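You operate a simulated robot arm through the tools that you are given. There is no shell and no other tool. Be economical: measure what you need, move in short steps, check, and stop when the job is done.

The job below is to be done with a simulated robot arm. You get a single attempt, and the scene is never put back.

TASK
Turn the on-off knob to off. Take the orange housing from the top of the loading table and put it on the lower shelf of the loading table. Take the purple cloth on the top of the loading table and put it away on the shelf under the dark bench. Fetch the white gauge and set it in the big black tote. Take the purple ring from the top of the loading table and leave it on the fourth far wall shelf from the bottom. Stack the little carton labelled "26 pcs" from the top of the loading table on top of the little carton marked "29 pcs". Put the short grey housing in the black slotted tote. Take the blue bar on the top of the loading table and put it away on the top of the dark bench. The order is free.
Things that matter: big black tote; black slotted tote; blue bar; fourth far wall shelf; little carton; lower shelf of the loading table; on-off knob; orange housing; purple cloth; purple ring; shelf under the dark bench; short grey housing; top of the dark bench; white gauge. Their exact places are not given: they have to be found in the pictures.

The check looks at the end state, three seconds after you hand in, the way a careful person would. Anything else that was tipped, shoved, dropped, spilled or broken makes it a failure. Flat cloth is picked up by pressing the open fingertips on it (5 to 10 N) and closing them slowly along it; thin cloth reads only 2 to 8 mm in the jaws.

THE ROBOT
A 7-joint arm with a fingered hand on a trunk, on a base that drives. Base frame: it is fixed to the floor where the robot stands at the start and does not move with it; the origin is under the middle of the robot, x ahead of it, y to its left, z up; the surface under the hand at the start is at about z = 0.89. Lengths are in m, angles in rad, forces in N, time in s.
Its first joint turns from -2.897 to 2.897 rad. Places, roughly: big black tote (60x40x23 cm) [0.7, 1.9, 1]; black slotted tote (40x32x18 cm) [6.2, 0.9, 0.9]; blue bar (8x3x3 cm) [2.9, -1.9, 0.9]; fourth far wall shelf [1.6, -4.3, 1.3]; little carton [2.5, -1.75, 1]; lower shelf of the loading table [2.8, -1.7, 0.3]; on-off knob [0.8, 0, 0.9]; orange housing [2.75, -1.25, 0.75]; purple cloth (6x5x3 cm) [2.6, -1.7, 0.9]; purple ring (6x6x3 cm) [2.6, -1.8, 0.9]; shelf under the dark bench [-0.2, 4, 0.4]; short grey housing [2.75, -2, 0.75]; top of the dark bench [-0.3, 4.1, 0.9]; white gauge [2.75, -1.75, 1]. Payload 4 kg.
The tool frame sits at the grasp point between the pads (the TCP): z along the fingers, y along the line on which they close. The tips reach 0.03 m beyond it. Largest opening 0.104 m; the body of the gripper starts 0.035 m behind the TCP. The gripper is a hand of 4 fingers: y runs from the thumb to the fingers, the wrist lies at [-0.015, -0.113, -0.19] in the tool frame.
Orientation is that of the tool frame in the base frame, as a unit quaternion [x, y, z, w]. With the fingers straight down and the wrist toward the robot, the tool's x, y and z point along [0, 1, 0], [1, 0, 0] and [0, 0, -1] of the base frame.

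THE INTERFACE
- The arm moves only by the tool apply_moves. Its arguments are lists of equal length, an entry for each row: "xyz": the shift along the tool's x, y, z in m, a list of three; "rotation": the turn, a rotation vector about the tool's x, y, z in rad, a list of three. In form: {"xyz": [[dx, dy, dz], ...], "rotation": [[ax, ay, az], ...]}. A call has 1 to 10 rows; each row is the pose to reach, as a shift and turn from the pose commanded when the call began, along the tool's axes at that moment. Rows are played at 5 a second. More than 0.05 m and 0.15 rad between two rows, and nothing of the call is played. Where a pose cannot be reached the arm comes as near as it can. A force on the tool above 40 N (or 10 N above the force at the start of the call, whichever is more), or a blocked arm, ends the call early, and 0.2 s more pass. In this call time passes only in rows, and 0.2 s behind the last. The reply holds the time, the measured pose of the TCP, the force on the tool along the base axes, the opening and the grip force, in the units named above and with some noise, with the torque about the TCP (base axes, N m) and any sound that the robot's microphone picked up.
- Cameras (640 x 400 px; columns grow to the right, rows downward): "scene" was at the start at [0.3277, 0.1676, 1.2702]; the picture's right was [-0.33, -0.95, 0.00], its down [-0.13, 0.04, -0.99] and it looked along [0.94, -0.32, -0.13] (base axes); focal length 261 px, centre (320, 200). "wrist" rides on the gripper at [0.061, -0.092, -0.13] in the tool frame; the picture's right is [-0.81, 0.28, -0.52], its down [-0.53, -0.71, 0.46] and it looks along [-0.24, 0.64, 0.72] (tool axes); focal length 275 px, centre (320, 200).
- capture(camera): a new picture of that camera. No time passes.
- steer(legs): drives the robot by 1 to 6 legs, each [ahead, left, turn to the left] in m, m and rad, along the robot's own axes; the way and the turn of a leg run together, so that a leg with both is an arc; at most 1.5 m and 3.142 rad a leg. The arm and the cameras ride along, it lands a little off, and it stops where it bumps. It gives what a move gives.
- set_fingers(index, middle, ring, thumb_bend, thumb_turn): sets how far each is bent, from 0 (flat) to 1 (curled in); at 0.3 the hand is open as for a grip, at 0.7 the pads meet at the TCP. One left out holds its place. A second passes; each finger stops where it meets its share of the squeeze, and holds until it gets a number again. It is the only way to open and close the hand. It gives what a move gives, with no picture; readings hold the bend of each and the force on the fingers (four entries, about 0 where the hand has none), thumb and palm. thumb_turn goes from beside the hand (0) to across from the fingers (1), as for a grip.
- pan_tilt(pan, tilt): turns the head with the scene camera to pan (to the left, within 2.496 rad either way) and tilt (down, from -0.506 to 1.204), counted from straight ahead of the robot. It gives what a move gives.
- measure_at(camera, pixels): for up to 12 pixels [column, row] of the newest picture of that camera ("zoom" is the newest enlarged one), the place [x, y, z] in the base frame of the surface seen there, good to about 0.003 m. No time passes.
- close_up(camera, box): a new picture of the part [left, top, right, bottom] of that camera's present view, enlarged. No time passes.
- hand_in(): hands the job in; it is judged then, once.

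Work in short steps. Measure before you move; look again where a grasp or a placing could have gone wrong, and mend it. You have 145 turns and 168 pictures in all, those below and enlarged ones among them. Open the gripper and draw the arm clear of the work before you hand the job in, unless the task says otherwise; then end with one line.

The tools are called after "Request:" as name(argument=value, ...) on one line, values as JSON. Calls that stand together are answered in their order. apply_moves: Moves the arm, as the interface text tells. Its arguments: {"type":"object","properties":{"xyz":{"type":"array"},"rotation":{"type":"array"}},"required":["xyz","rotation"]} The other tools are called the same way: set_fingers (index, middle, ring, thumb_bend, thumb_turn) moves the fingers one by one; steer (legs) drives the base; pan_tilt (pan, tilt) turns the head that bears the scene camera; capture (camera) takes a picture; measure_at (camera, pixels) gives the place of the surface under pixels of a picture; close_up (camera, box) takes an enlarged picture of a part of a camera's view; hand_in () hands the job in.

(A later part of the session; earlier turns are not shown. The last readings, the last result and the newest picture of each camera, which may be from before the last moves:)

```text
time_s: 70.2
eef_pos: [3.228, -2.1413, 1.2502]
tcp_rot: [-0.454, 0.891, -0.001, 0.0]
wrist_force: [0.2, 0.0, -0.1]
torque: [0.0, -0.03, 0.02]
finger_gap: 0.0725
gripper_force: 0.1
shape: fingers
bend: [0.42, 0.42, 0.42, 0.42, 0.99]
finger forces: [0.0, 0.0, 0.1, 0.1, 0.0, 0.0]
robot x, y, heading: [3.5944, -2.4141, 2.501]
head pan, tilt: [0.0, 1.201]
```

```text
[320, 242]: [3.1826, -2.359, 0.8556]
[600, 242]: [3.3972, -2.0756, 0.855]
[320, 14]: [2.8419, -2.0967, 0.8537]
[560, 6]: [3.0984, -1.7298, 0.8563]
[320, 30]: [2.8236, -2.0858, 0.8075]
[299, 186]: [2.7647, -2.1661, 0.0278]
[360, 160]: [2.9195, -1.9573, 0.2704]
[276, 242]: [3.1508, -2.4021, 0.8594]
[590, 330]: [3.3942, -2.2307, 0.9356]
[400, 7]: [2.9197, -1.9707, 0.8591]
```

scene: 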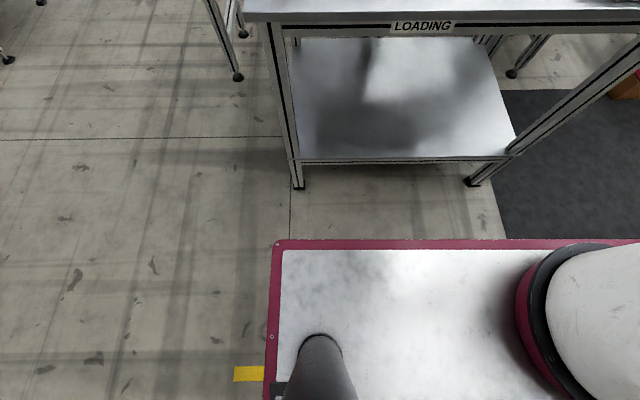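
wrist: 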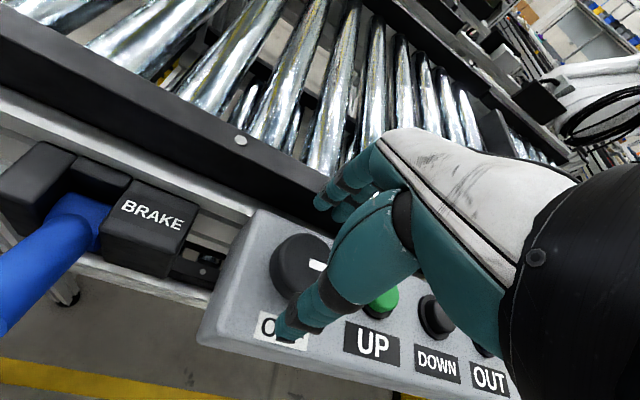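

Gap between deck and table is 0.43 m. I drive ahead 0.39 and left 0.2 to come before the 26 pcs carton.

Request:
steer(legs=[[0, 0.2, 0], [0.385, 0, 0]])

Request:
pan_tilt(pan=-0.1, tilt=0.55)

Request:
capture(camera="scene")

Request:
close_up(camera="scene", box=[280, 120, 480, 245])

```text
time_s: 74.0
eef_pos: [2.7876, -2.0622, 1.2512]
tcp_rot: [-0.451, 0.893, 0.0, 0.0]
wrist_force: [0.6, -0.9, 0.0]
torque: [-0.01, 0.03, 0.04]
finger_gap: 0.0723
gripper_force: 0.1
shape: fingers
bend: [0.42, 0.42, 0.42, 0.42, 0.99]
finger forces: [0.0, 0.0, 0.2, 0.0, 0.0, 0.0]
robot x, y, heading: [3.1571, -2.3396, 2.496]
head pan, tilt: [0.0, 1.201]
```

```text
time_s: 75.0
eef_pos: [2.7875, -2.0613, 1.2504]
tcp_rot: [-0.451, 0.893, 0.0, 0.0]
wrist_force: [-0.8, -0.2, 0.4]
torque: [0.02, 0.0, -0.02]
finger_gap: 0.0721
gripper_force: 0.1
shape: fingers
bend: [0.42, 0.42, 0.42, 0.42, 0.99]
finger forces: [0.0, 0.0, 0.0, 0.0, 0.1, 0.0]
robot x, y, heading: [3.1552, -2.3368, 2.493]
head pan, tilt: [-0.099, 0.55]
```

```text
137 pictures are left
```

scene: 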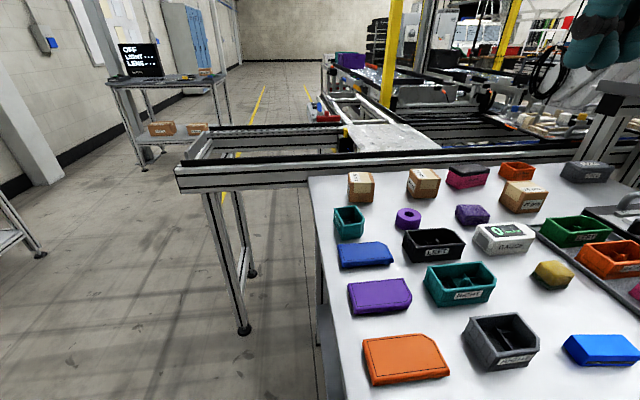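

```text
3.20 times, centred on (380, 182) of scene
```

zoom: 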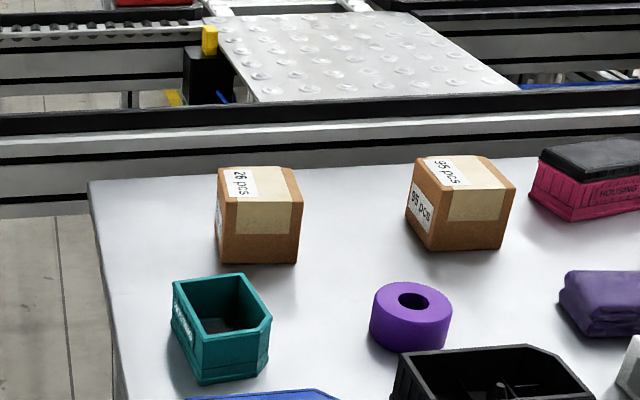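

Now I measure the 26 pcs carton's corners, and the ring, in the enlargement.

Request:
measure_at(camera="zoom", pixels=[[222, 172], [288, 170], [299, 200], [222, 202], [260, 185], [260, 250], [260, 261], [411, 290], [378, 300], [446, 305], [411, 325]])

```text
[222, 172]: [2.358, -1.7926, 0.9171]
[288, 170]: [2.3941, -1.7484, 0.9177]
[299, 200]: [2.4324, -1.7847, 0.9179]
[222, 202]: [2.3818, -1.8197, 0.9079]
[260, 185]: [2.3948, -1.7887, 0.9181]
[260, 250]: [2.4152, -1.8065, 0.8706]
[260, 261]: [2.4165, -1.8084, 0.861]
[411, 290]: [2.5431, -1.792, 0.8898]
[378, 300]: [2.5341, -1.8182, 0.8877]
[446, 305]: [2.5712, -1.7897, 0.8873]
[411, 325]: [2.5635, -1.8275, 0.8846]
```

Carton centre about (2.395,-1.787), 6 cm cube, top 0.918, aligned with the table. I open the hand and move above it.

Request:
set_fingers(index=0.3, middle=0.3, ring=0.3, thumb_bend=0.3, thumb_turn=1)

Request:
apply_moves(xyz=[[0.002, 0.045, 0.02], [0.004, 0.09, 0.04], [0.006, 0.135, 0.06], [0.008, 0.18, 0.09], [0.01, 0.225, 0.12], [0.012, 0.27, 0.15], [0.012, 0.315, 0.17], [0.012, 0.36, 0.19], [0.012, 0.405, 0.2], [0.012, 0.45, 0.2]], rotation=[[0, 0, 0], [0, 0, 0], [0, 0, 0], [0, 0, 0], [0, 0, 0], [0, 0, 0], [0, 0, 0], [0, 0, 0], [0, 0, 0], [0, 0, 0]])

Request:
apply_moves(xyz=[[0, 0.03, 0.02], [0, 0.03, 0.05]], rotation=[[0, 0, 0], [0, 0, 0]])

Request:
capture(camera="scene")

```text
time_s: 76.0
eef_pos: [2.7872, -2.0637, 1.2511]
tcp_rot: [-0.45, 0.893, 0.0, 0.0]
wrist_force: [-0.7, -0.1, 0.0]
torque: [-0.01, -0.02, -0.03]
finger_gap: 0.1029
gripper_force: 0.1
shape: fingers
bend: [0.3, 0.3, 0.3, 0.3, 0.98]
finger forces: [0.1, 0.1, 0.0, 0.0, 0.1, 0.1]
robot x, y, heading: [3.1568, -2.3376, 2.493]
head pan, tilt: [-0.099, 0.55]
```

```text
refused: row 4 steps farther than a row can; nothing moved
```

```text
time_s: 76.6
eef_pos: [2.7649, -2.0447, 1.1995]
tcp_rot: [-0.45, 0.893, 0.0, 0.0]
wrist_force: [-0.4, 0.0, 0.2]
torque: [-0.01, 0.02, -0.01]
finger_gap: 0.1029
gripper_force: 0.0
shape: fingers
bend: [0.3, 0.3, 0.3, 0.3, 0.98]
finger forces: [0.0, 0.0, 0.0, 0.1, 0.1, 0.0]
robot x, y, heading: [3.151, -2.3399, 2.492]
head pan, tilt: [-0.099, 0.55]
```

```text
135 pictures are left
```

scene: 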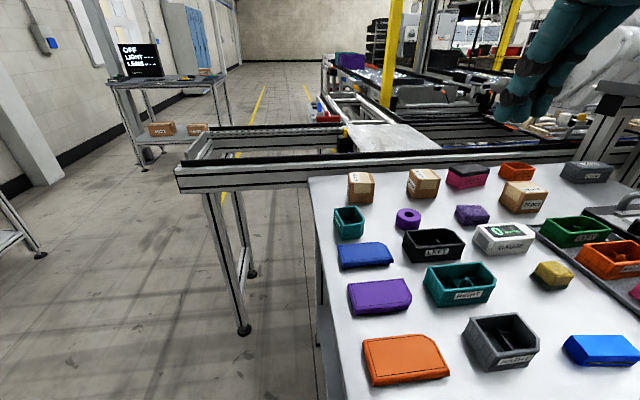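

A row was too long; I repeat with shorter steps from the present pose.

Request:
apply_moves(xyz=[[0.002, 0.045, 0.016], [0.004, 0.09, 0.032], [0.006, 0.135, 0.048], [0.008, 0.18, 0.064], [0.01, 0.225, 0.08], [0.012, 0.27, 0.096], [0.013, 0.315, 0.112], [0.013, 0.36, 0.128], [0.013, 0.405, 0.144], [0.013, 0.45, 0.15]], rotation=[[0, 0, 0], [0, 0, 0], [0, 0, 0], [0, 0, 0], [0, 0, 0], [0, 0, 0], [0, 0, 0], [0, 0, 0], [0, 0, 0], [0, 0, 0]])

Request:
close_up(camera="scene", box=[280, 80, 520, 230])

```text
time_s: 78.8
eef_pos: [2.393, -1.7892, 1.0514]
tcp_rot: [-0.452, 0.892, 0.0, -0.001]
wrist_force: [0.2, 0.2, 0.4]
torque: [-0.03, 0.01, -0.02]
finger_gap: 0.103
gripper_force: 0.0
shape: fingers
bend: [0.3, 0.3, 0.3, 0.3, 0.98]
finger forces: [0.1, 0.1, 0.0, 0.0, 0.0, 0.0]
robot x, y, heading: [3.1551, -2.3392, 2.488]
head pan, tilt: [-0.099, 0.55]
```

```text
2.67 times, centred on (400, 155) of scene
```

zoom: 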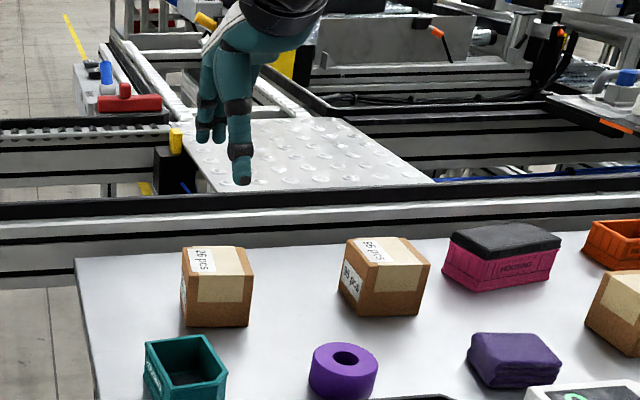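

It reaches. Before lowering I check how close the conveyor rail is behind the carton.

Request:
measure_at(camera="zoom", pixels=[[240, 198], [240, 215], [240, 228], [265, 245], [120, 262], [242, 180], [215, 250]])

```text
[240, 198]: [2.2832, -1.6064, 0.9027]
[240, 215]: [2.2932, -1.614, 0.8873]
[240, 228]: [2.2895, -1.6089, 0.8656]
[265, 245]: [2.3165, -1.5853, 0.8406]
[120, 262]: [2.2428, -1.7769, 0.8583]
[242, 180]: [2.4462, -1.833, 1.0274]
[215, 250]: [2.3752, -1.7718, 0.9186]
```

Rail face is at U≈2.80, fingers come to 2.93: clear. I lower and close.

Request:
apply_moves(xyz=[[0, 0.002, 0.04], [0, 0.002, 0.08], [0, 0.002, 0.12], [0, 0.002, 0.151]], rotation=[[0, 0, 0], [0, 0, 0], [0, 0, 0], [0, 0, 0]])

Request:
set_fingers(index=0.62, middle=0.62, ring=0.62, thumb_bend=0.62)

Request:
close_up(camera="scene", box=[280, 80, 520, 230])

```text
time_s: 79.8
eef_pos: [2.3927, -1.786, 0.8988]
tcp_rot: [-0.45, 0.893, 0.0, -0.001]
wrist_force: [-0.5, 0.9, -0.1]
torque: [0.01, -0.02, -0.01]
finger_gap: 0.1038
gripper_force: 0.3
shape: fingers
bend: [0.3, 0.3, 0.3, 0.3, 0.98]
finger forces: [0.9, 0.0, 0.0, 0.0, 0.0, 0.0]
robot x, y, heading: [3.155, -2.3391, 2.496]
head pan, tilt: [-0.099, 0.55]
```

```text
time_s: 80.8
eef_pos: [2.3932, -1.7858, 0.9002]
tcp_rot: [-0.451, 0.893, -0.001, -0.001]
wrist_force: [-2.8, 1.6, 5.4]
torque: [0.2, 0.28, 0.01]
finger_gap: 0.0627
gripper_force: 35.0
shape: fingers
bend: [0.45, 0.53, 0.53, 0.52, 0.99]
finger forces: [20.3, 8.4, 7.6, 0.0, 33.7, 0.1]
robot x, y, heading: [3.1562, -2.3388, 2.491]
head pan, tilt: [-0.099, 0.55]
```

```text
2.67 times, centred on (400, 155) of scene
```

zoom: 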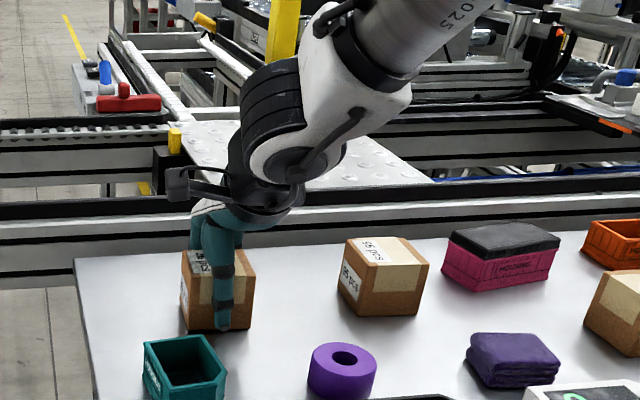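

Grip holds (35 N, somewhat strong); I ease it a little and lift.

Request:
set_fingers(index=0.53, middle=0.58, ring=0.58, thumb_bend=0.57)

Request:
apply_moves(xyz=[[0, 0, -0.03], [0, 0, -0.07], [0, 0, -0.11], [0, 0, -0.15], [0, -0.02, -0.19]], rotation=[[0, 0, 0], [0, 0, 0], [0, 0, 0], [0, 0, 0], [0, 0, 0]])

Request:
pan_tilt(pan=-0.45, tilt=0.6)

Request:
capture(camera="scene")

```text
time_s: 81.8
eef_pos: [2.3931, -1.7865, 0.8987]
tcp_rot: [-0.451, 0.893, 0.0, -0.001]
wrist_force: [0.0, -0.5, 6.8]
torque: [0.11, 0.2, -0.02]
finger_gap: 0.0665
gripper_force: 23.5
shape: fingers
bend: [0.44, 0.52, 0.52, 0.5, 0.99]
finger forces: [14.0, 5.2, 4.2, 0.0, 23.7, 0.1]
robot x, y, heading: [3.1526, -2.3384, 2.492]
head pan, tilt: [-0.099, 0.55]
```

```text
time_s: 83.0
eef_pos: [2.4073, -1.7977, 1.0906]
tcp_rot: [-0.451, 0.893, 0.0, 0.0]
wrist_force: [0.7, 0.3, -2.5]
torque: [-0.04, -0.02, -0.02]
finger_gap: 0.0663
gripper_force: 21.5
shape: fingers
bend: [0.45, 0.52, 0.52, 0.5, 0.99]
finger forces: [13.0, 4.5, 3.8, 0.0, 21.9, 0.1]
robot x, y, heading: [3.1496, -2.3359, 2.489]
head pan, tilt: [-0.099, 0.55]
```

```text
time_s: 83.8
eef_pos: [2.4069, -1.7982, 1.0891]
tcp_rot: [-0.45, 0.893, -0.001, 0.0]
wrist_force: [1.0, 0.1, -2.0]
torque: [0.0, -0.02, -0.02]
finger_gap: 0.0663
gripper_force: 21.0
shape: fingers
bend: [0.45, 0.52, 0.52, 0.5, 0.99]
finger forces: [13.0, 4.4, 3.7, 0.0, 22.0, 0.1]
robot x, y, heading: [3.1561, -2.3382, 2.494]
head pan, tilt: [-0.45, 0.6]
```

```text
132 pictures are left
```

scene: 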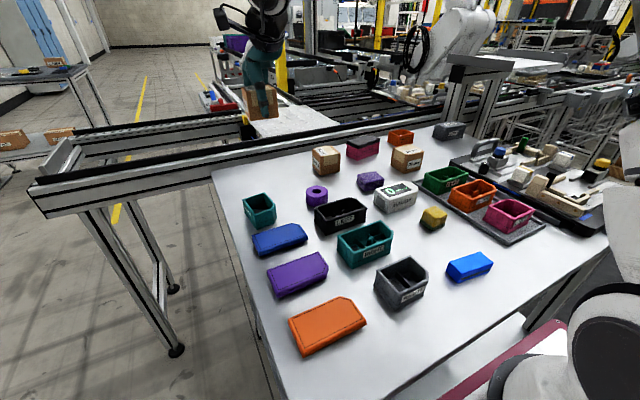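

The carton is held. I zoom on the 29 pcs carton (405,158) and on the held one, and measure both.

Request:
close_up(camera="scene", box=[220, 70, 300, 125])

Request:
measure_at(camera="zoom", pixels=[[225, 190], [300, 190], [300, 350], [225, 350], [430, 350], [430, 200]])

Request:
close_up(camera="scene", box=[370, 120, 450, 175])

```text
7.27 times, centred on (260, 98) of scene
```

zoom: 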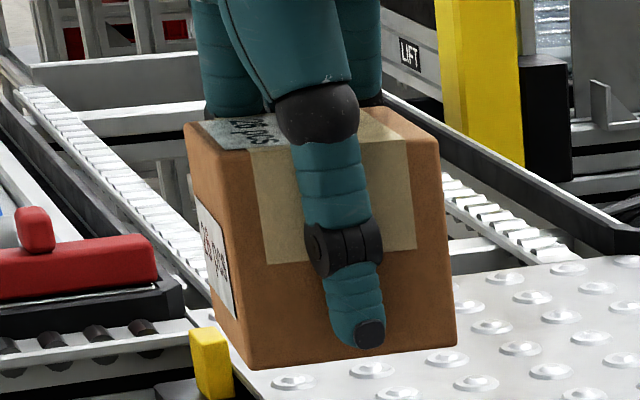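

```text
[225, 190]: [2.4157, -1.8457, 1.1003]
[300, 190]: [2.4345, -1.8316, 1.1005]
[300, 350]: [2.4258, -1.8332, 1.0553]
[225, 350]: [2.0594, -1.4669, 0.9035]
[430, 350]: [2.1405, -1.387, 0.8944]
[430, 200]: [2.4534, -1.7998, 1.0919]
```

```text
7.27 times, centred on (410, 148) of scene
```

zoom: 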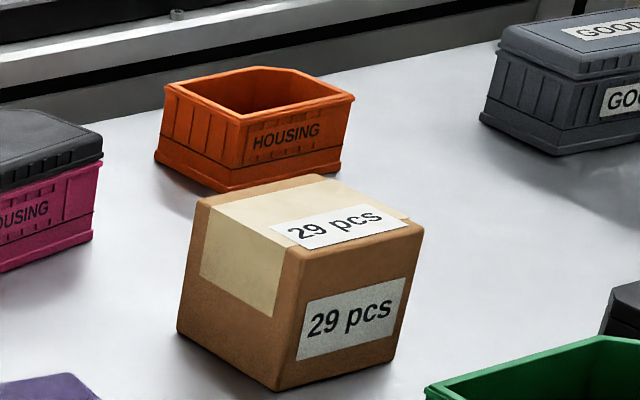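

Request:
measure_at(camera="zoom", pixels=[[207, 204], [312, 180], [414, 228], [290, 255], [310, 215], [282, 380], [185, 325], [395, 355]])

```text
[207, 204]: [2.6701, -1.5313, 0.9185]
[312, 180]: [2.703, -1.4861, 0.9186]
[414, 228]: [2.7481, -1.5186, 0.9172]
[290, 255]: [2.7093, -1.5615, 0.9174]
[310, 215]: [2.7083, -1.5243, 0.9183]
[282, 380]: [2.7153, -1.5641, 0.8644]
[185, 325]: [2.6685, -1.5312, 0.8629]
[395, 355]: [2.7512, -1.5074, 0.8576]
```

Both cartons are aligned the same way; target TCP is about (2.702,-1.516). I move across at height.

Request:
apply_moves(xyz=[[-0.041, -0.007, 0], [-0.082, -0.014, 0], [-0.123, -0.021, 0], [-0.164, -0.028, 0], [-0.205, -0.035, 0], [-0.246, -0.042, 0], [-0.287, -0.049, 0], [-0.328, -0.056, 0], [-0.369, -0.063, 0], [-0.402, -0.069, 0]], rotation=[[0, 0, 0], [0, 0, 0], [0, 0, 0], [0, 0, 0], [0, 0, 0], [0, 0, 0], [0, 0, 0], [0, 0, 0], [0, 0, 0], [0, 0, 0]])

Request:
close_up(camera="scene", box=[340, 50, 480, 180])

```text
time_s: 86.0
eef_pos: [2.7038, -1.5131, 1.0893]
tcp_rot: [-0.451, 0.892, 0.0, 0.0]
wrist_force: [0.0, -0.5, -1.8]
torque: [0.01, -0.05, -0.03]
finger_gap: 0.0664
gripper_force: 20.9
shape: fingers
bend: [0.45, 0.52, 0.52, 0.5, 0.99]
finger forces: [12.7, 4.2, 3.7, 0.0, 21.4, 0.1]
robot x, y, heading: [3.1532, -2.3352, 2.487]
head pan, tilt: [-0.45, 0.6]
```

```text
3.08 times, centred on (410, 115) of scene
```

zoom: 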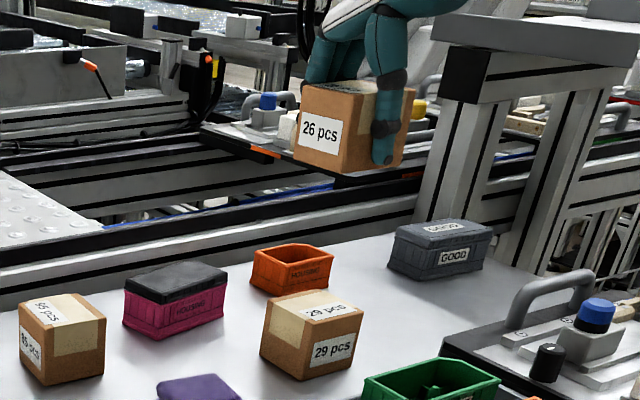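

I measure the held carton's corners against the target.

Request:
measure_at(camera="zoom", pixels=[[300, 150], [345, 168], [354, 168], [400, 158], [355, 98], [408, 92], [306, 90], [330, 130]])

```text
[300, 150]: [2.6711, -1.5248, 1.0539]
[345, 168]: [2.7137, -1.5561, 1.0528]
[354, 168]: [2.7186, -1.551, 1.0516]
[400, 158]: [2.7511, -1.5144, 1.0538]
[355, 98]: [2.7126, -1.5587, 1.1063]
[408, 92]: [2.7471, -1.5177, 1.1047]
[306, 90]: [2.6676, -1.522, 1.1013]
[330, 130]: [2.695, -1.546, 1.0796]
```

The held carton is about 5 mm off; I correct it and lower, watching the force.

Request:
apply_moves(xyz=[[0.004, -0.003, 0.04], [0.004, -0.003, 0.08], [0.004, -0.003, 0.105], [0.004, -0.003, 0.12]], rotation=[[0, 0, 0], [0, 0, 0], [0, 0, 0], [0, 0, 0]])

Request:
close_up(camera="scene", box=[360, 90, 460, 180])

```text
time_s: 87.0
eef_pos: [2.703, -1.5176, 0.9681]
tcp_rot: [-0.451, 0.892, 0.0, 0.0]
wrist_force: [0.2, -0.7, -0.5]
torque: [-0.01, 0.0, 0.03]
finger_gap: 0.0661
gripper_force: 20.8
shape: fingers
bend: [0.45, 0.52, 0.52, 0.5, 0.99]
finger forces: [12.5, 4.1, 3.6, 0.0, 21.2, 0.0]
robot x, y, heading: [3.1546, -2.3362, 2.496]
head pan, tilt: [-0.45, 0.6]
```

```text
4.44 times, centred on (410, 135) of scene
```

zoom: 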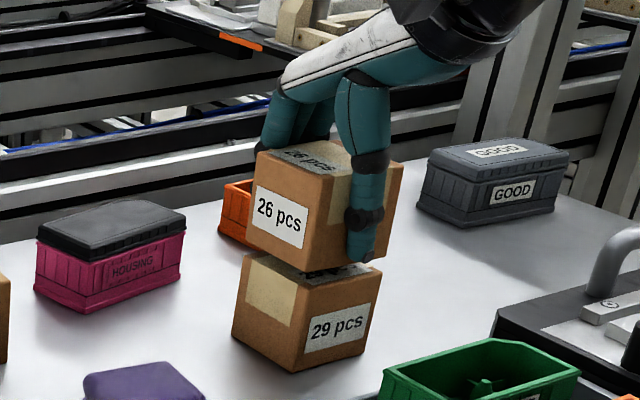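

Nearly in contact and aligned. Down 4 mm more, then open gently.

Request:
apply_moves(xyz=[[0, 0, 0.002], [0, 0, 0.005]], rotation=[[0, 0, 0], [0, 0, 0]])

Request:
set_fingers(index=0.42, middle=0.49, ring=0.49, thumb_bend=0.47)

Request:
set_fingers(index=0.3, middle=0.3, ring=0.3, thumb_bend=0.3)

Request:
close_up(camera="scene", box=[360, 90, 460, 180])

```text
time_s: 87.6
eef_pos: [2.7029, -1.5197, 0.9635]
tcp_rot: [-0.451, 0.893, 0.0, 0.0]
wrist_force: [0.3, -0.8, -2.0]
torque: [-0.01, -0.02, 0.02]
finger_gap: 0.0658
gripper_force: 20.9
shape: fingers
bend: [0.45, 0.52, 0.52, 0.5, 0.99]
finger forces: [12.5, 4.2, 3.7, 0.0, 21.1, 0.0]
robot x, y, heading: [3.1536, -2.3365, 2.492]
head pan, tilt: [-0.45, 0.6]
```

```text
time_s: 88.6
eef_pos: [2.7023, -1.519, 0.964]
tcp_rot: [-0.451, 0.893, 0.001, 0.0]
wrist_force: [-0.3, -0.3, -2.0]
torque: [-0.01, 0.0, 0.0]
finger_gap: 0.0746
gripper_force: 6.8
shape: fingers
bend: [0.39, 0.48, 0.49, 0.45, 0.99]
finger forces: [5.7, 0.9, 0.2, 0.0, 7.4, 0.0]
robot x, y, heading: [3.1512, -2.3404, 2.492]
head pan, tilt: [-0.45, 0.6]
```

```text
time_s: 89.6
eef_pos: [2.7031, -1.5199, 0.9632]
tcp_rot: [-0.451, 0.893, -0.001, 0.0]
wrist_force: [-0.9, 0.0, 0.2]
torque: [0.0, 0.01, 0.0]
finger_gap: 0.1025
gripper_force: 0.0
shape: fingers
bend: [0.3, 0.3, 0.3, 0.3, 0.98]
finger forces: [0.0, 0.0, 0.1, 0.1, 0.0, 0.1]
robot x, y, heading: [3.1557, -2.3386, 2.494]
head pan, tilt: [-0.45, 0.6]
```

```text
4.44 times, centred on (410, 135) of scene
```

zoom: 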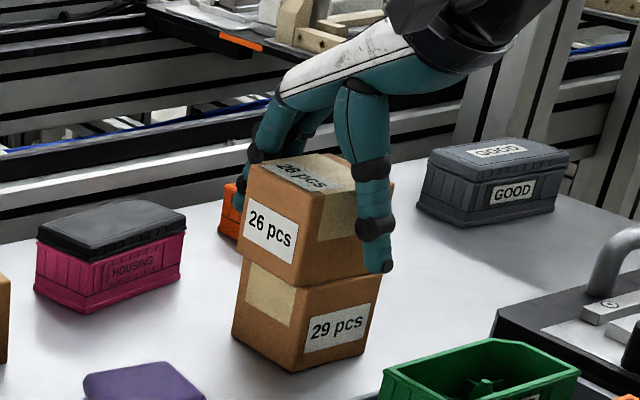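

Stacked neatly. I lift clear and drive right about 0.45 m to face the orange HOUSING box.

Request:
apply_moves(xyz=[[0, 0, -0.04], [0, 0, -0.08], [0, 0, -0.12], [0, 0, -0.16], [0.01, -0.04, -0.18], [0.02, -0.08, -0.2], [0.03, -0.12, -0.21], [0.05, -0.16, -0.21], [0.08, -0.19, -0.21]], rotation=[[0, 0, 0], [0, 0, 0], [0, 0, 0], [0, 0, 0], [0, 0, 0], [0, 0, 0], [0, 0, 0], [0, 0, 0], [0, 0, 0]])

Request:
steer(legs=[[0, -0.47, 0], [0.02, 0, 0]])

Request:
pan_tilt(pan=0, tilt=0.55)

Request:
capture(camera="scene")

```text
time_s: 91.6
eef_pos: [2.8085, -1.6963, 1.1731]
tcp_rot: [-0.451, 0.892, 0.0, 0.0]
wrist_force: [0.3, 0.2, -0.1]
torque: [0.0, -0.02, 0.0]
finger_gap: 0.1029
gripper_force: 0.1
shape: fingers
bend: [0.3, 0.3, 0.3, 0.3, 0.98]
finger forces: [0.1, 0.0, 0.0, 0.0, 0.0, 0.1]
robot x, y, heading: [3.1551, -2.3402, 2.489]
head pan, tilt: [-0.45, 0.6]
```

```text
time_s: 94.8
eef_pos: [3.0723, -1.3152, 1.1743]
tcp_rot: [-0.451, 0.893, 0.0, 0.0]
wrist_force: [0.0, 0.3, -0.3]
torque: [0.0, -0.05, -0.02]
finger_gap: 0.103
gripper_force: 0.1
shape: fingers
bend: [0.3, 0.3, 0.3, 0.3, 0.98]
finger forces: [0.0, 0.0, 0.0, 0.0, 0.0, 0.0]
robot x, y, heading: [3.4168, -1.9584, 2.49]
head pan, tilt: [-0.45, 0.6]
```

```text
time_s: 95.7
eef_pos: [3.0733, -1.3136, 1.1736]
tcp_rot: [-0.452, 0.892, -0.001, 0.0]
wrist_force: [0.7, 0.5, -0.5]
torque: [0.02, -0.02, 0.0]
finger_gap: 0.103
gripper_force: 0.1
shape: fingers
bend: [0.3, 0.3, 0.3, 0.3, 0.98]
finger forces: [0.0, 0.0, 0.1, 0.0, 0.0, 0.0]
robot x, y, heading: [3.4155, -1.9583, 2.486]
head pan, tilt: [0.0, 0.55]
```

```text
126 pictures are left
```

scene: 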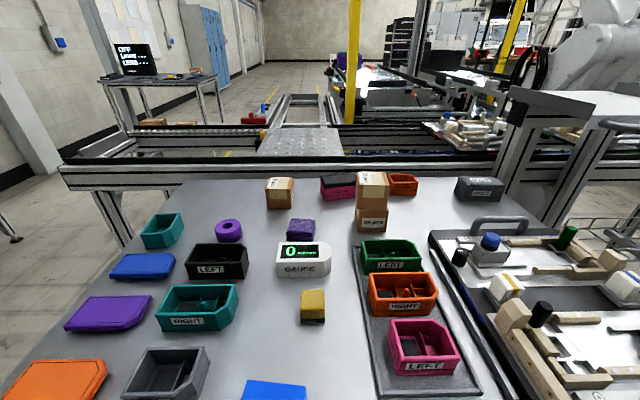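

The stack hides part of the orange housing at (402,185). I zoom there.

Request:
close_up(camera="scene", box=[340, 155, 440, 235])

Request:
measure_at(camera="zoom", pixels=[[240, 102], [335, 98], [372, 128], [310, 130], [310, 170], [365, 180], [300, 100], [240, 180], [160, 250], [230, 250]])

```text
5.00 times, centred on (390, 195) of scene
```

zoom: 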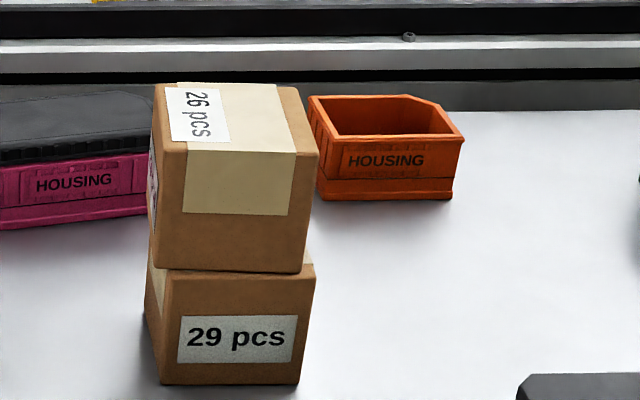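

```text
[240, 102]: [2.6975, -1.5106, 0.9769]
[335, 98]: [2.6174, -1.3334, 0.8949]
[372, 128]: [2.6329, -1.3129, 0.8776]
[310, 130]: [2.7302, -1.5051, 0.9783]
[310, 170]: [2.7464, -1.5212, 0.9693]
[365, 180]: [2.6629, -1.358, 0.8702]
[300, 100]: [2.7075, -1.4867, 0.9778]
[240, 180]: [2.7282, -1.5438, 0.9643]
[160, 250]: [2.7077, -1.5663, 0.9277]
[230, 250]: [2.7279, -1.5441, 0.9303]
```

Request:
measure_at(camera="zoom", pixels=[[315, 99], [328, 147], [458, 140], [405, 98], [326, 195], [450, 194], [390, 130], [390, 108]])

```text
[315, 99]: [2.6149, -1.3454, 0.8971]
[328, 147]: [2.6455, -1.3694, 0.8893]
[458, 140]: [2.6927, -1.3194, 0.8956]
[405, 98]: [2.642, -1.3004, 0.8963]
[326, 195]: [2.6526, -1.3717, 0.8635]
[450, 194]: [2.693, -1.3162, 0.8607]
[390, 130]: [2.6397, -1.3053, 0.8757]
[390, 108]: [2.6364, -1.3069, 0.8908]
```

The housing centre is about (2.652,-1.331), 5 cm deep, 7 cm wide, rim 0.897. I move above it.

Request:
apply_moves(xyz=[[0.03, 0.035, 0.008], [0.06, 0.07, 0.016], [0.09, 0.105, 0.024], [0.12, 0.14, 0.032], [0.15, 0.175, 0.04], [0.18, 0.21, 0.05], [0.21, 0.245, 0.06], [0.24, 0.28, 0.075], [0.265, 0.315, 0.09], [0.265, 0.328, 0.12]], rotation=[[0, 0, 0], [0, 0, 0], [0, 0, 0], [0, 0, 0], [0, 0, 0], [0, 0, 0], [0, 0, 0], [0, 0, 0], [0, 0, 0], [0, 0, 0]])

Request:
close_up(camera="scene", box=[320, 80, 480, 230])

```text
time_s: 97.9
eef_pos: [2.651, -1.3338, 1.0538]
tcp_rot: [-0.451, 0.893, 0.0, 0.0]
wrist_force: [-0.1, -0.4, 0.5]
torque: [0.02, 0.0, -0.01]
finger_gap: 0.103
gripper_force: 0.1
shape: fingers
bend: [0.3, 0.3, 0.3, 0.3, 0.98]
finger forces: [0.1, 0.0, 0.0, 0.1, 0.0, 0.0]
robot x, y, heading: [3.4189, -1.9585, 2.49]
head pan, tilt: [0.0, 0.55]
```

```text
2.67 times, centred on (400, 155) of scene
```

zoom: 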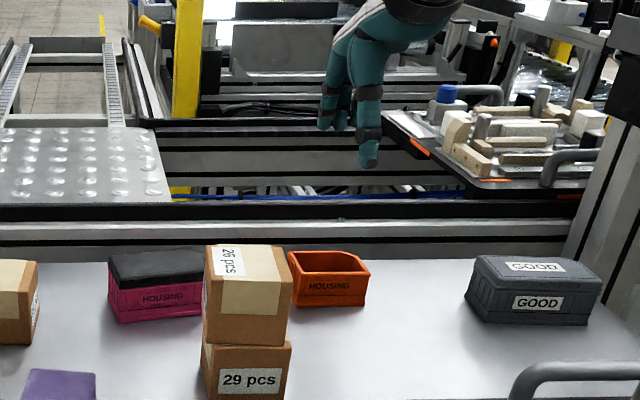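

Reached exactly. I lower to z≈0.893 and check.

Request:
apply_moves(xyz=[[0, 0, 0.04], [0, 0, 0.08], [0, 0, 0.12], [0, 0, 0.14], [0, 0, 0.158]], rotation=[[0, 0, 0], [0, 0, 0], [0, 0, 0], [0, 0, 0], [0, 0, 0]])

Request:
close_up(camera="scene", box=[340, 135, 460, 225])

```text
time_s: 99.1
eef_pos: [2.6503, -1.3342, 0.8949]
tcp_rot: [-0.451, 0.893, 0.0, 0.0]
wrist_force: [0.1, 1.5, 0.5]
torque: [-0.01, 0.01, -0.03]
finger_gap: 0.1028
gripper_force: 0.1
shape: fingers
bend: [0.3, 0.3, 0.3, 0.3, 0.98]
finger forces: [0.0, 0.0, 0.1, 0.0, 0.0, 0.0]
robot x, y, heading: [3.4244, -1.9553, 2.49]
head pan, tilt: [0.0, 0.55]
```

```text
4.44 times, centred on (400, 180) of scene
```

zoom: 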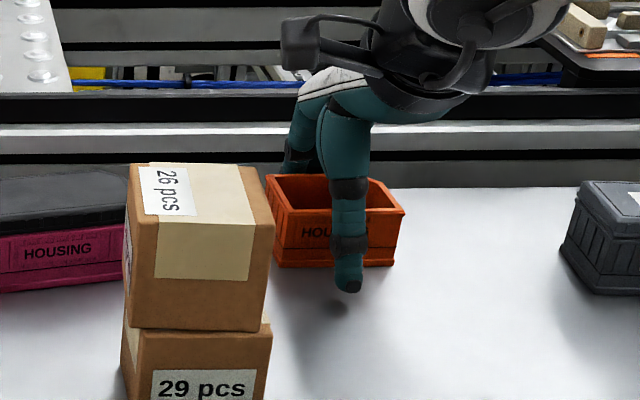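

Well placed; the fingers straddle it. Close moderately.

Request:
set_fingers(index=0.57, middle=0.57, ring=0.57, thumb_bend=0.57)

Request:
apply_moves(xyz=[[0, 0, -0.03], [0, 0, -0.07], [0, 0, -0.11], [0, -0.02, -0.15], [0, -0.05, -0.18]], rotation=[[0, 0, 0], [0, 0, 0], [0, 0, 0], [0, 0, 0], [0, 0, 0]])

Request:
capture(camera="scene")

```text
time_s: 100.1
eef_pos: [2.6503, -1.3344, 0.8943]
tcp_rot: [-0.451, 0.892, 0.001, 0.0]
wrist_force: [-2.9, 0.5, 5.1]
torque: [0.2, 0.23, 0.06]
finger_gap: 0.0508
gripper_force: 11.5
shape: fingers
bend: [0.52, 0.52, 0.52, 0.5, 1.0]
finger forces: [3.2, 8.4, 2.9, 0.1, 7.9, 0.0]
robot x, y, heading: [3.4182, -1.9575, 2.488]
head pan, tilt: [0.0, 0.55]
```

```text
time_s: 101.3
eef_pos: [2.6911, -1.3626, 1.0736]
tcp_rot: [-0.451, 0.893, 0.0, 0.0]
wrist_force: [0.0, 0.5, -1.1]
torque: [-0.02, -0.02, 0.0]
finger_gap: 0.0507
gripper_force: 8.2
shape: fingers
bend: [0.52, 0.53, 0.53, 0.5, 1.0]
finger forces: [3.0, 2.9, 2.4, 0.0, 8.2, 0.1]
robot x, y, heading: [3.4153, -1.9579, 2.49]
head pan, tilt: [0.0, 0.55]
```

```text
122 pictures are left
```

scene: 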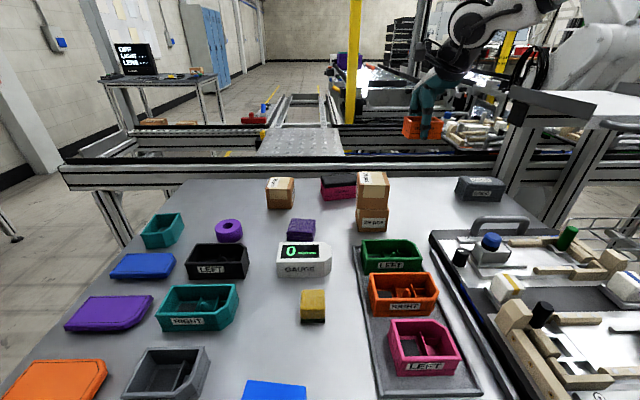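

Held securely. To reach the low shelf I'd best reach over the narrow right side of my deck. I back off, and look to the right for room.

Request:
steer(legs=[[-0.55, 0, 0], [0, 0.6, 0]])

Request:
pan_tilt(pan=-0.75, tilt=0.45)

Request:
capture(camera="scene")

```text
time_s: 107.4
eef_pos: [2.7585, -2.1753, 1.075]
tcp_rot: [-0.457, 0.889, -0.001, -0.001]
wrist_force: [0.6, 0.2, -0.1]
torque: [0.0, 0.05, -0.01]
finger_gap: 0.0506
gripper_force: 8.3
shape: fingers
bend: [0.52, 0.53, 0.53, 0.5, 1.0]
finger forces: [3.0, 2.8, 2.5, 0.1, 8.2, 0.1]
robot x, y, heading: [3.4942, -2.7587, 2.506]
head pan, tilt: [0.0, 0.55]
```

```text
time_s: 108.5
eef_pos: [2.7578, -2.1768, 1.0744]
tcp_rot: [-0.458, 0.889, 0.001, 0.0]
wrist_force: [-0.4, 0.7, -1.6]
torque: [-0.01, -0.02, 0.01]
finger_gap: 0.0506
gripper_force: 7.9
shape: fingers
bend: [0.52, 0.53, 0.53, 0.5, 1.0]
finger forces: [3.1, 2.8, 2.4, 0.0, 8.2, 0.1]
robot x, y, heading: [3.4941, -2.7603, 2.506]
head pan, tilt: [-0.75, 0.45]
```

```text
121 pictures are left
```

scene: 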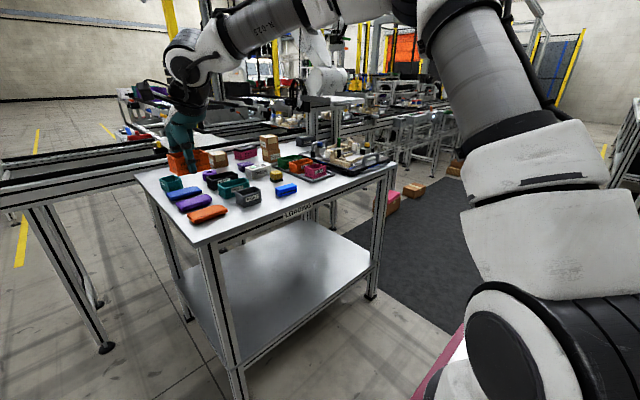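

There is room on the right. I measure the shelf corners and the arm's shoulder.

Request:
measure_at(camera="scene", pixels=[[245, 362], [365, 296], [186, 288], [300, 290], [260, 300], [540, 220], [480, 60], [180, 160], [200, 60], [390, 170], [140, 178]])

```text
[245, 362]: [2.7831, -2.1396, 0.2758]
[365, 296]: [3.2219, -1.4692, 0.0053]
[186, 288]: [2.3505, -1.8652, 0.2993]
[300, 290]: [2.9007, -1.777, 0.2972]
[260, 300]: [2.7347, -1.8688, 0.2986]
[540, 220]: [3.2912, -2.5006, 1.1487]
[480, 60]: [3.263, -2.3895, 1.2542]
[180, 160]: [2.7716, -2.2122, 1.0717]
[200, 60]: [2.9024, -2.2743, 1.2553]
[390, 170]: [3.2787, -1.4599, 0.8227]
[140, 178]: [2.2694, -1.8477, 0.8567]
```

The arm's base may sit nearer the deck's front than I assumed. I look at it directly.

Request:
pan_tilt(pan=-1.4, tilt=1.1)

Request:
capture(camera="scene")

Request:
measure_at(camera="scene", pixels=[[320, 230], [320, 200], [320, 260], [200, 200], [440, 200], [320, 100], [250, 300], [400, 300], [150, 250], [500, 250], [320, 150]])

```text
time_s: 109.5
eef_pos: [2.7591, -2.1756, 1.0748]
tcp_rot: [-0.457, 0.89, 0.0, 0.001]
wrist_force: [-0.1, 0.4, -0.8]
torque: [-0.02, 0.01, -0.03]
finger_gap: 0.0507
gripper_force: 8.6
shape: fingers
bend: [0.52, 0.53, 0.53, 0.5, 1.0]
finger forces: [3.0, 2.8, 2.4, 0.0, 8.2, 0.1]
robot x, y, heading: [3.494, -2.7601, 2.503]
head pan, tilt: [-1.4, 1.1]
```

```text
120 pictures are left
```

scene: 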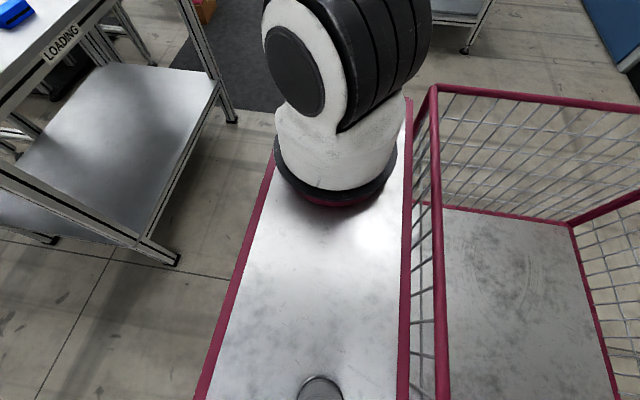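

```text
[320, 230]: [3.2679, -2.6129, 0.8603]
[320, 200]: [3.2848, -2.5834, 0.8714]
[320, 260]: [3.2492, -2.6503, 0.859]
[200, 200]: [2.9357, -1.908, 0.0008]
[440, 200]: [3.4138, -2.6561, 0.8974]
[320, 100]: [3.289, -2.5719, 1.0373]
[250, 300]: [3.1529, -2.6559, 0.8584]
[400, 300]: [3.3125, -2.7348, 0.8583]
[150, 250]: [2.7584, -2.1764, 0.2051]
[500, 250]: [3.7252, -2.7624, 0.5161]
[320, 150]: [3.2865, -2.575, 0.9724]
```

The arm stands near the deck's front (axis about 0.25 ahead of the origin), so the front approach is fine. I draw back the hand 0.17 m and lower it in front of the table.

Request:
apply_moves(xyz=[[0, -0.045, 0], [0, -0.09, 0], [0, -0.135, 0], [0, -0.175, 0], [0, -0.175, 0.045], [0, -0.175, 0.09], [0, -0.175, 0.135], [0, -0.175, 0.18], [0, -0.175, 0.225], [0, -0.175, 0.27]], rotation=[[0, 0, 0], [0, 0, 0], [0, 0, 0], [0, 0, 0], [0, 0, 0], [0, 0, 0], [0, 0, 0], [0, 0, 0], [0, 0, 0], [0, 0, 0]])

Request:
apply_moves(xyz=[[0, 0, 0.045], [0, 0, 0.09], [0, 0, 0.135], [0, 0, 0.18], [0, 0, 0.225], [0, 0, 0.27], [0, 0, 0.315], [0, 0, 0.36], [0, 0, 0.405], [0, 0, 0.44]], rotation=[[0, 0, 0], [0, 0, 0], [0, 0, 0], [0, 0, 0], [0, 0, 0], [0, 0, 0], [0, 0, 0], [0, 0, 0], [0, 0, 0], [0, 0, 0]])

Request:
pan_tilt(pan=-0.3, tilt=1.0)

Request:
capture(camera="scene")

```text
time_s: 111.7
eef_pos: [2.9004, -2.2779, 0.8036]
tcp_rot: [-0.457, 0.89, 0.0, 0.0]
wrist_force: [0.1, -0.3, -1.9]
torque: [0.01, 0.03, 0.02]
finger_gap: 0.0507
gripper_force: 7.4
shape: fingers
bend: [0.52, 0.53, 0.53, 0.5, 1.0]
finger forces: [2.9, 2.7, 2.4, 0.0, 7.7, 0.1]
robot x, y, heading: [3.4964, -2.7642, 2.505]
head pan, tilt: [-1.4, 1.1]
```

```text
time_s: 113.9
eef_pos: [2.9, -2.2797, 0.3636]
tcp_rot: [-0.457, 0.889, -0.001, 0.0]
wrist_force: [-0.3, 0.1, -1.5]
torque: [0.02, -0.01, 0.0]
finger_gap: 0.0506
gripper_force: 7.0
shape: fingers
bend: [0.52, 0.53, 0.53, 0.5, 1.0]
finger forces: [2.8, 2.4, 2.3, 0.1, 7.4, 0.1]
robot x, y, heading: [3.4951, -2.7591, 2.508]
head pan, tilt: [-1.4, 1.1]
```

```text
time_s: 115.2
eef_pos: [2.8999, -2.2781, 0.3642]
tcp_rot: [-0.456, 0.89, 0.001, 0.0]
wrist_force: [0.2, 0.0, -1.1]
torque: [0.01, 0.02, 0.0]
finger_gap: 0.0501
gripper_force: 7.3
shape: fingers
bend: [0.52, 0.53, 0.53, 0.5, 1.0]
finger forces: [2.8, 2.5, 2.2, 0.0, 7.4, 0.0]
robot x, y, heading: [3.4942, -2.7595, 2.505]
head pan, tilt: [-0.3, 1.0]
```

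```text
119 pictures are left
```

scene: 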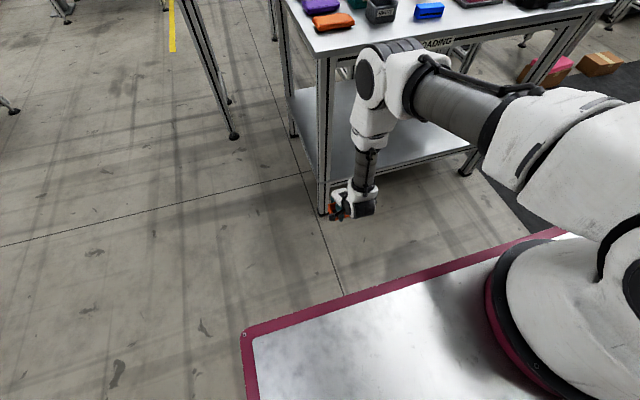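

The arm gets down to 0.364. But the joint at (380,75) stands high and forward; I measure it against the table edge.

Request:
measure_at(camera="scene", pixels=[[372, 80], [395, 48], [405, 85], [368, 130], [365, 165], [345, 195], [335, 210], [440, 90], [310, 55]])

```text
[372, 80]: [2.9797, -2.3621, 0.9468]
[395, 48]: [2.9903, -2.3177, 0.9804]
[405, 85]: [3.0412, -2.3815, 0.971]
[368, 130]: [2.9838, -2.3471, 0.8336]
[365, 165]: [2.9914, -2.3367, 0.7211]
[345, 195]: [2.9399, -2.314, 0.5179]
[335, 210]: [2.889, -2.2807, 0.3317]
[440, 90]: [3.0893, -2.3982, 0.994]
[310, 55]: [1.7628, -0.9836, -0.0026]
```

Column below the wrist is vertical about 0.11 behind the TCP, so a slight forward tilt of the hand gets the housing well onto the shelf. I tilt 0.22 rad, then drive right and look.

Request:
apply_moves(xyz=[[0, 0, 0], [0, 0, 0]], rotation=[[-0.11, 0, 0], [-0.22, 0, 0]])

Request:
steer(legs=[[0, -0.25, 0], [0.15, 0, 0]])

Request:
capture(camera="scene")

```text
time_s: 115.8
eef_pos: [2.9015, -2.2783, 0.3643]
tcp_rot: [-0.454, 0.884, 0.099, -0.051]
wrist_force: [-1.0, -0.4, 0.0]
torque: [0.0, 0.01, -0.02]
finger_gap: 0.0506
gripper_force: 7.7
shape: fingers
bend: [0.52, 0.53, 0.53, 0.5, 1.0]
finger forces: [2.7, 2.5, 2.3, 0.1, 7.5, 0.1]
robot x, y, heading: [3.4972, -2.7599, 2.509]
head pan, tilt: [-0.3, 1.0]
```

```text
time_s: 118.6
eef_pos: [2.9246, -1.99, 0.3652]
tcp_rot: [-0.457, 0.883, 0.098, -0.05]
wrist_force: [-0.3, 1.2, 0.0]
torque: [0.0, -0.02, 0.06]
finger_gap: 0.0505
gripper_force: 7.3
shape: fingers
bend: [0.52, 0.53, 0.53, 0.5, 1.0]
finger forces: [2.8, 2.4, 2.4, 0.0, 7.5, 0.1]
robot x, y, heading: [3.5216, -2.4692, 2.515]
head pan, tilt: [-0.3, 1.0]
```

```text
118 pictures are left
```

scene: 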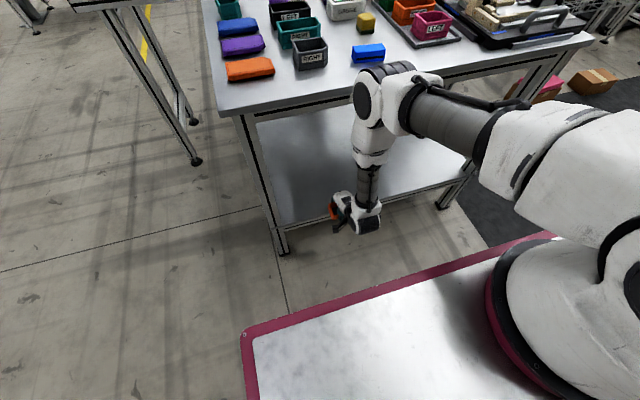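

TCP is at U≈3.53. I check the column's distance from the table edge before going further in.

Request:
measure_at(camera="scene", pixels=[[368, 100], [378, 75], [362, 140], [368, 165], [366, 185], [350, 205]])

Request:
steer(legs=[[0.07, 0, 0]])

Request:
close_up(camera="scene", box=[270, 20, 470, 270])

```text
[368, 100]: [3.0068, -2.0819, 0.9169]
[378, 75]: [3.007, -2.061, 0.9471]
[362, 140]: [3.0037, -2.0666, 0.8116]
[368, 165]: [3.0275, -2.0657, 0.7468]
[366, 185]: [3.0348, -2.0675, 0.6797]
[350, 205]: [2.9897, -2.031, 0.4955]
```

```text
time_s: 119.7
eef_pos: [2.8871, -1.963, 0.3608]
tcp_rot: [-0.459, 0.883, 0.091, -0.046]
wrist_force: [-0.9, -0.7, -0.8]
torque: [-0.04, -0.01, -0.02]
finger_gap: 0.0504
gripper_force: 7.7
shape: fingers
bend: [0.52, 0.53, 0.53, 0.51, 1.0]
finger forces: [2.9, 2.5, 2.2, 0.0, 7.8, 0.1]
robot x, y, heading: [3.4751, -2.4312, 2.509]
head pan, tilt: [-0.3, 1.0]
stopped in leg 1: the robot was blocked; the commanded pose is now the measured one
```

```text
1.60 times, centred on (370, 145) of scene
```

zoom: 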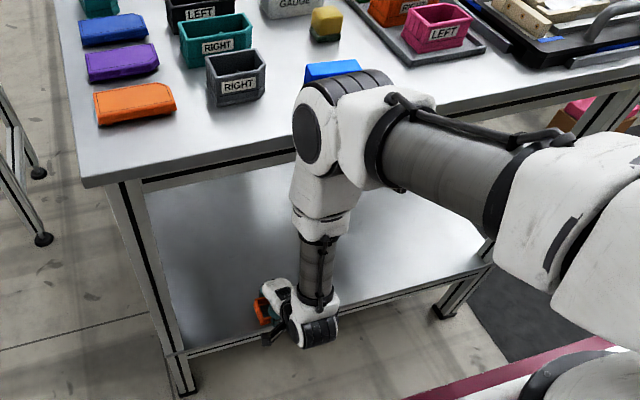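

The forearm bumped softly at the table edge. The hand joint is low, so from farther back the forearm slants clear: I back off 0.17 m and reach forward with the arm.

Request:
steer(legs=[[-0.17, 0, 0]])

Request:
apply_moves(xyz=[[0, 0.04, 0.0083], [0, 0.08, 0.0165], [0, 0.12, 0.025]], rotation=[[0, 0, 0], [0, 0, 0], [0, 0, 0]])

Request:
capture(camera="scene")

```text
time_s: 121.2
eef_pos: [3.0255, -2.0645, 0.359]
tcp_rot: [-0.457, 0.884, 0.09, -0.046]
wrist_force: [0.9, -0.7, -1.7]
torque: [0.0, 0.01, -0.06]
finger_gap: 0.0502
gripper_force: 7.3
shape: fingers
bend: [0.52, 0.53, 0.53, 0.51, 1.0]
finger forces: [2.9, 2.3, 2.3, 0.0, 7.7, 0.0]
robot x, y, heading: [3.6107, -2.5316, 2.509]
head pan, tilt: [-0.3, 1.0]
```

```text
time_s: 122.0
eef_pos: [2.9258, -1.9929, 0.359]
tcp_rot: [-0.458, 0.883, 0.089, -0.046]
wrist_force: [-0.1, 0.6, -1.0]
torque: [-0.03, 0.04, 0.01]
finger_gap: 0.0501
gripper_force: 8.0
shape: fingers
bend: [0.52, 0.53, 0.53, 0.51, 1.0]
finger forces: [2.9, 2.5, 2.3, 0.0, 7.7, 0.1]
robot x, y, heading: [3.6136, -2.5327, 2.515]
head pan, tilt: [-0.3, 1.0]
```

```text
116 pictures are left
```

scene: 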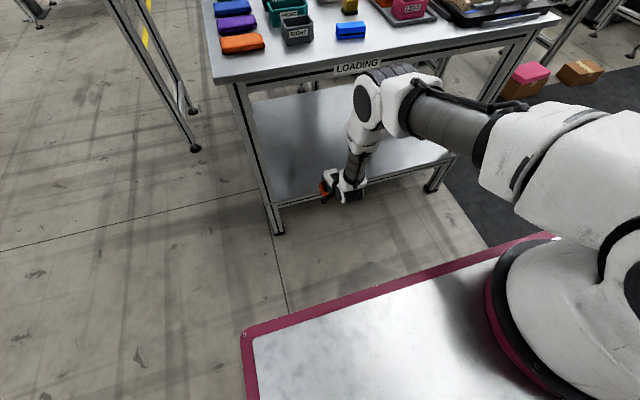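

The forearm slants now with room to the edge. I reach a further 0.13 m in.

Request:
apply_moves(xyz=[[0, 0.04, 0.0075], [0, 0.08, 0.015], [0, 0.127, 0.023]], rotation=[[0, 0, 0], [0, 0, 0], [0, 0, 0]])

Request:
close_up(camera="scene", box=[250, 60, 450, 230])

Request:
capture(camera="wrist")

```text
time_s: 122.8
eef_pos: [2.8194, -1.9185, 0.3606]
tcp_rot: [-0.459, 0.883, 0.089, -0.045]
wrist_force: [0.4, 0.4, -0.3]
torque: [0.0, -0.03, -0.02]
finger_gap: 0.0504
gripper_force: 7.5
shape: fingers
bend: [0.52, 0.53, 0.53, 0.51, 1.0]
finger forces: [2.9, 2.3, 2.1, 0.0, 7.6, 0.0]
robot x, y, heading: [3.6127, -2.5342, 2.508]
head pan, tilt: [-0.3, 1.0]
```

```text
2.35 times, centred on (350, 145) of scene
```

zoom: 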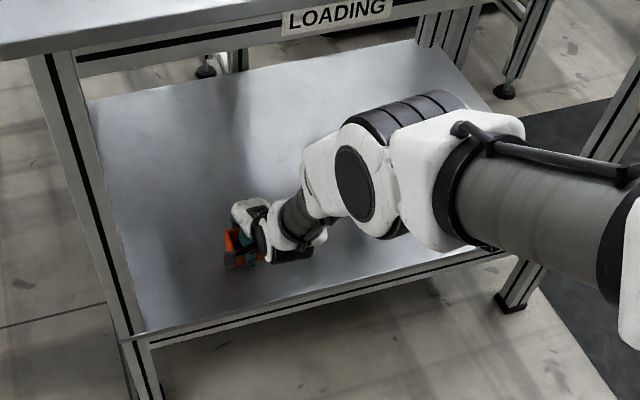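

```text
114 pictures are left
```

wrist: 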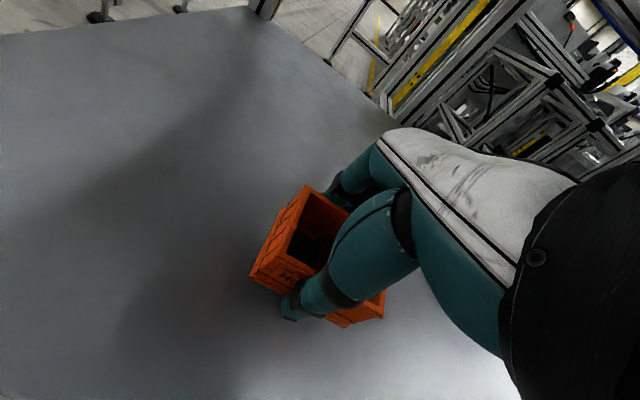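

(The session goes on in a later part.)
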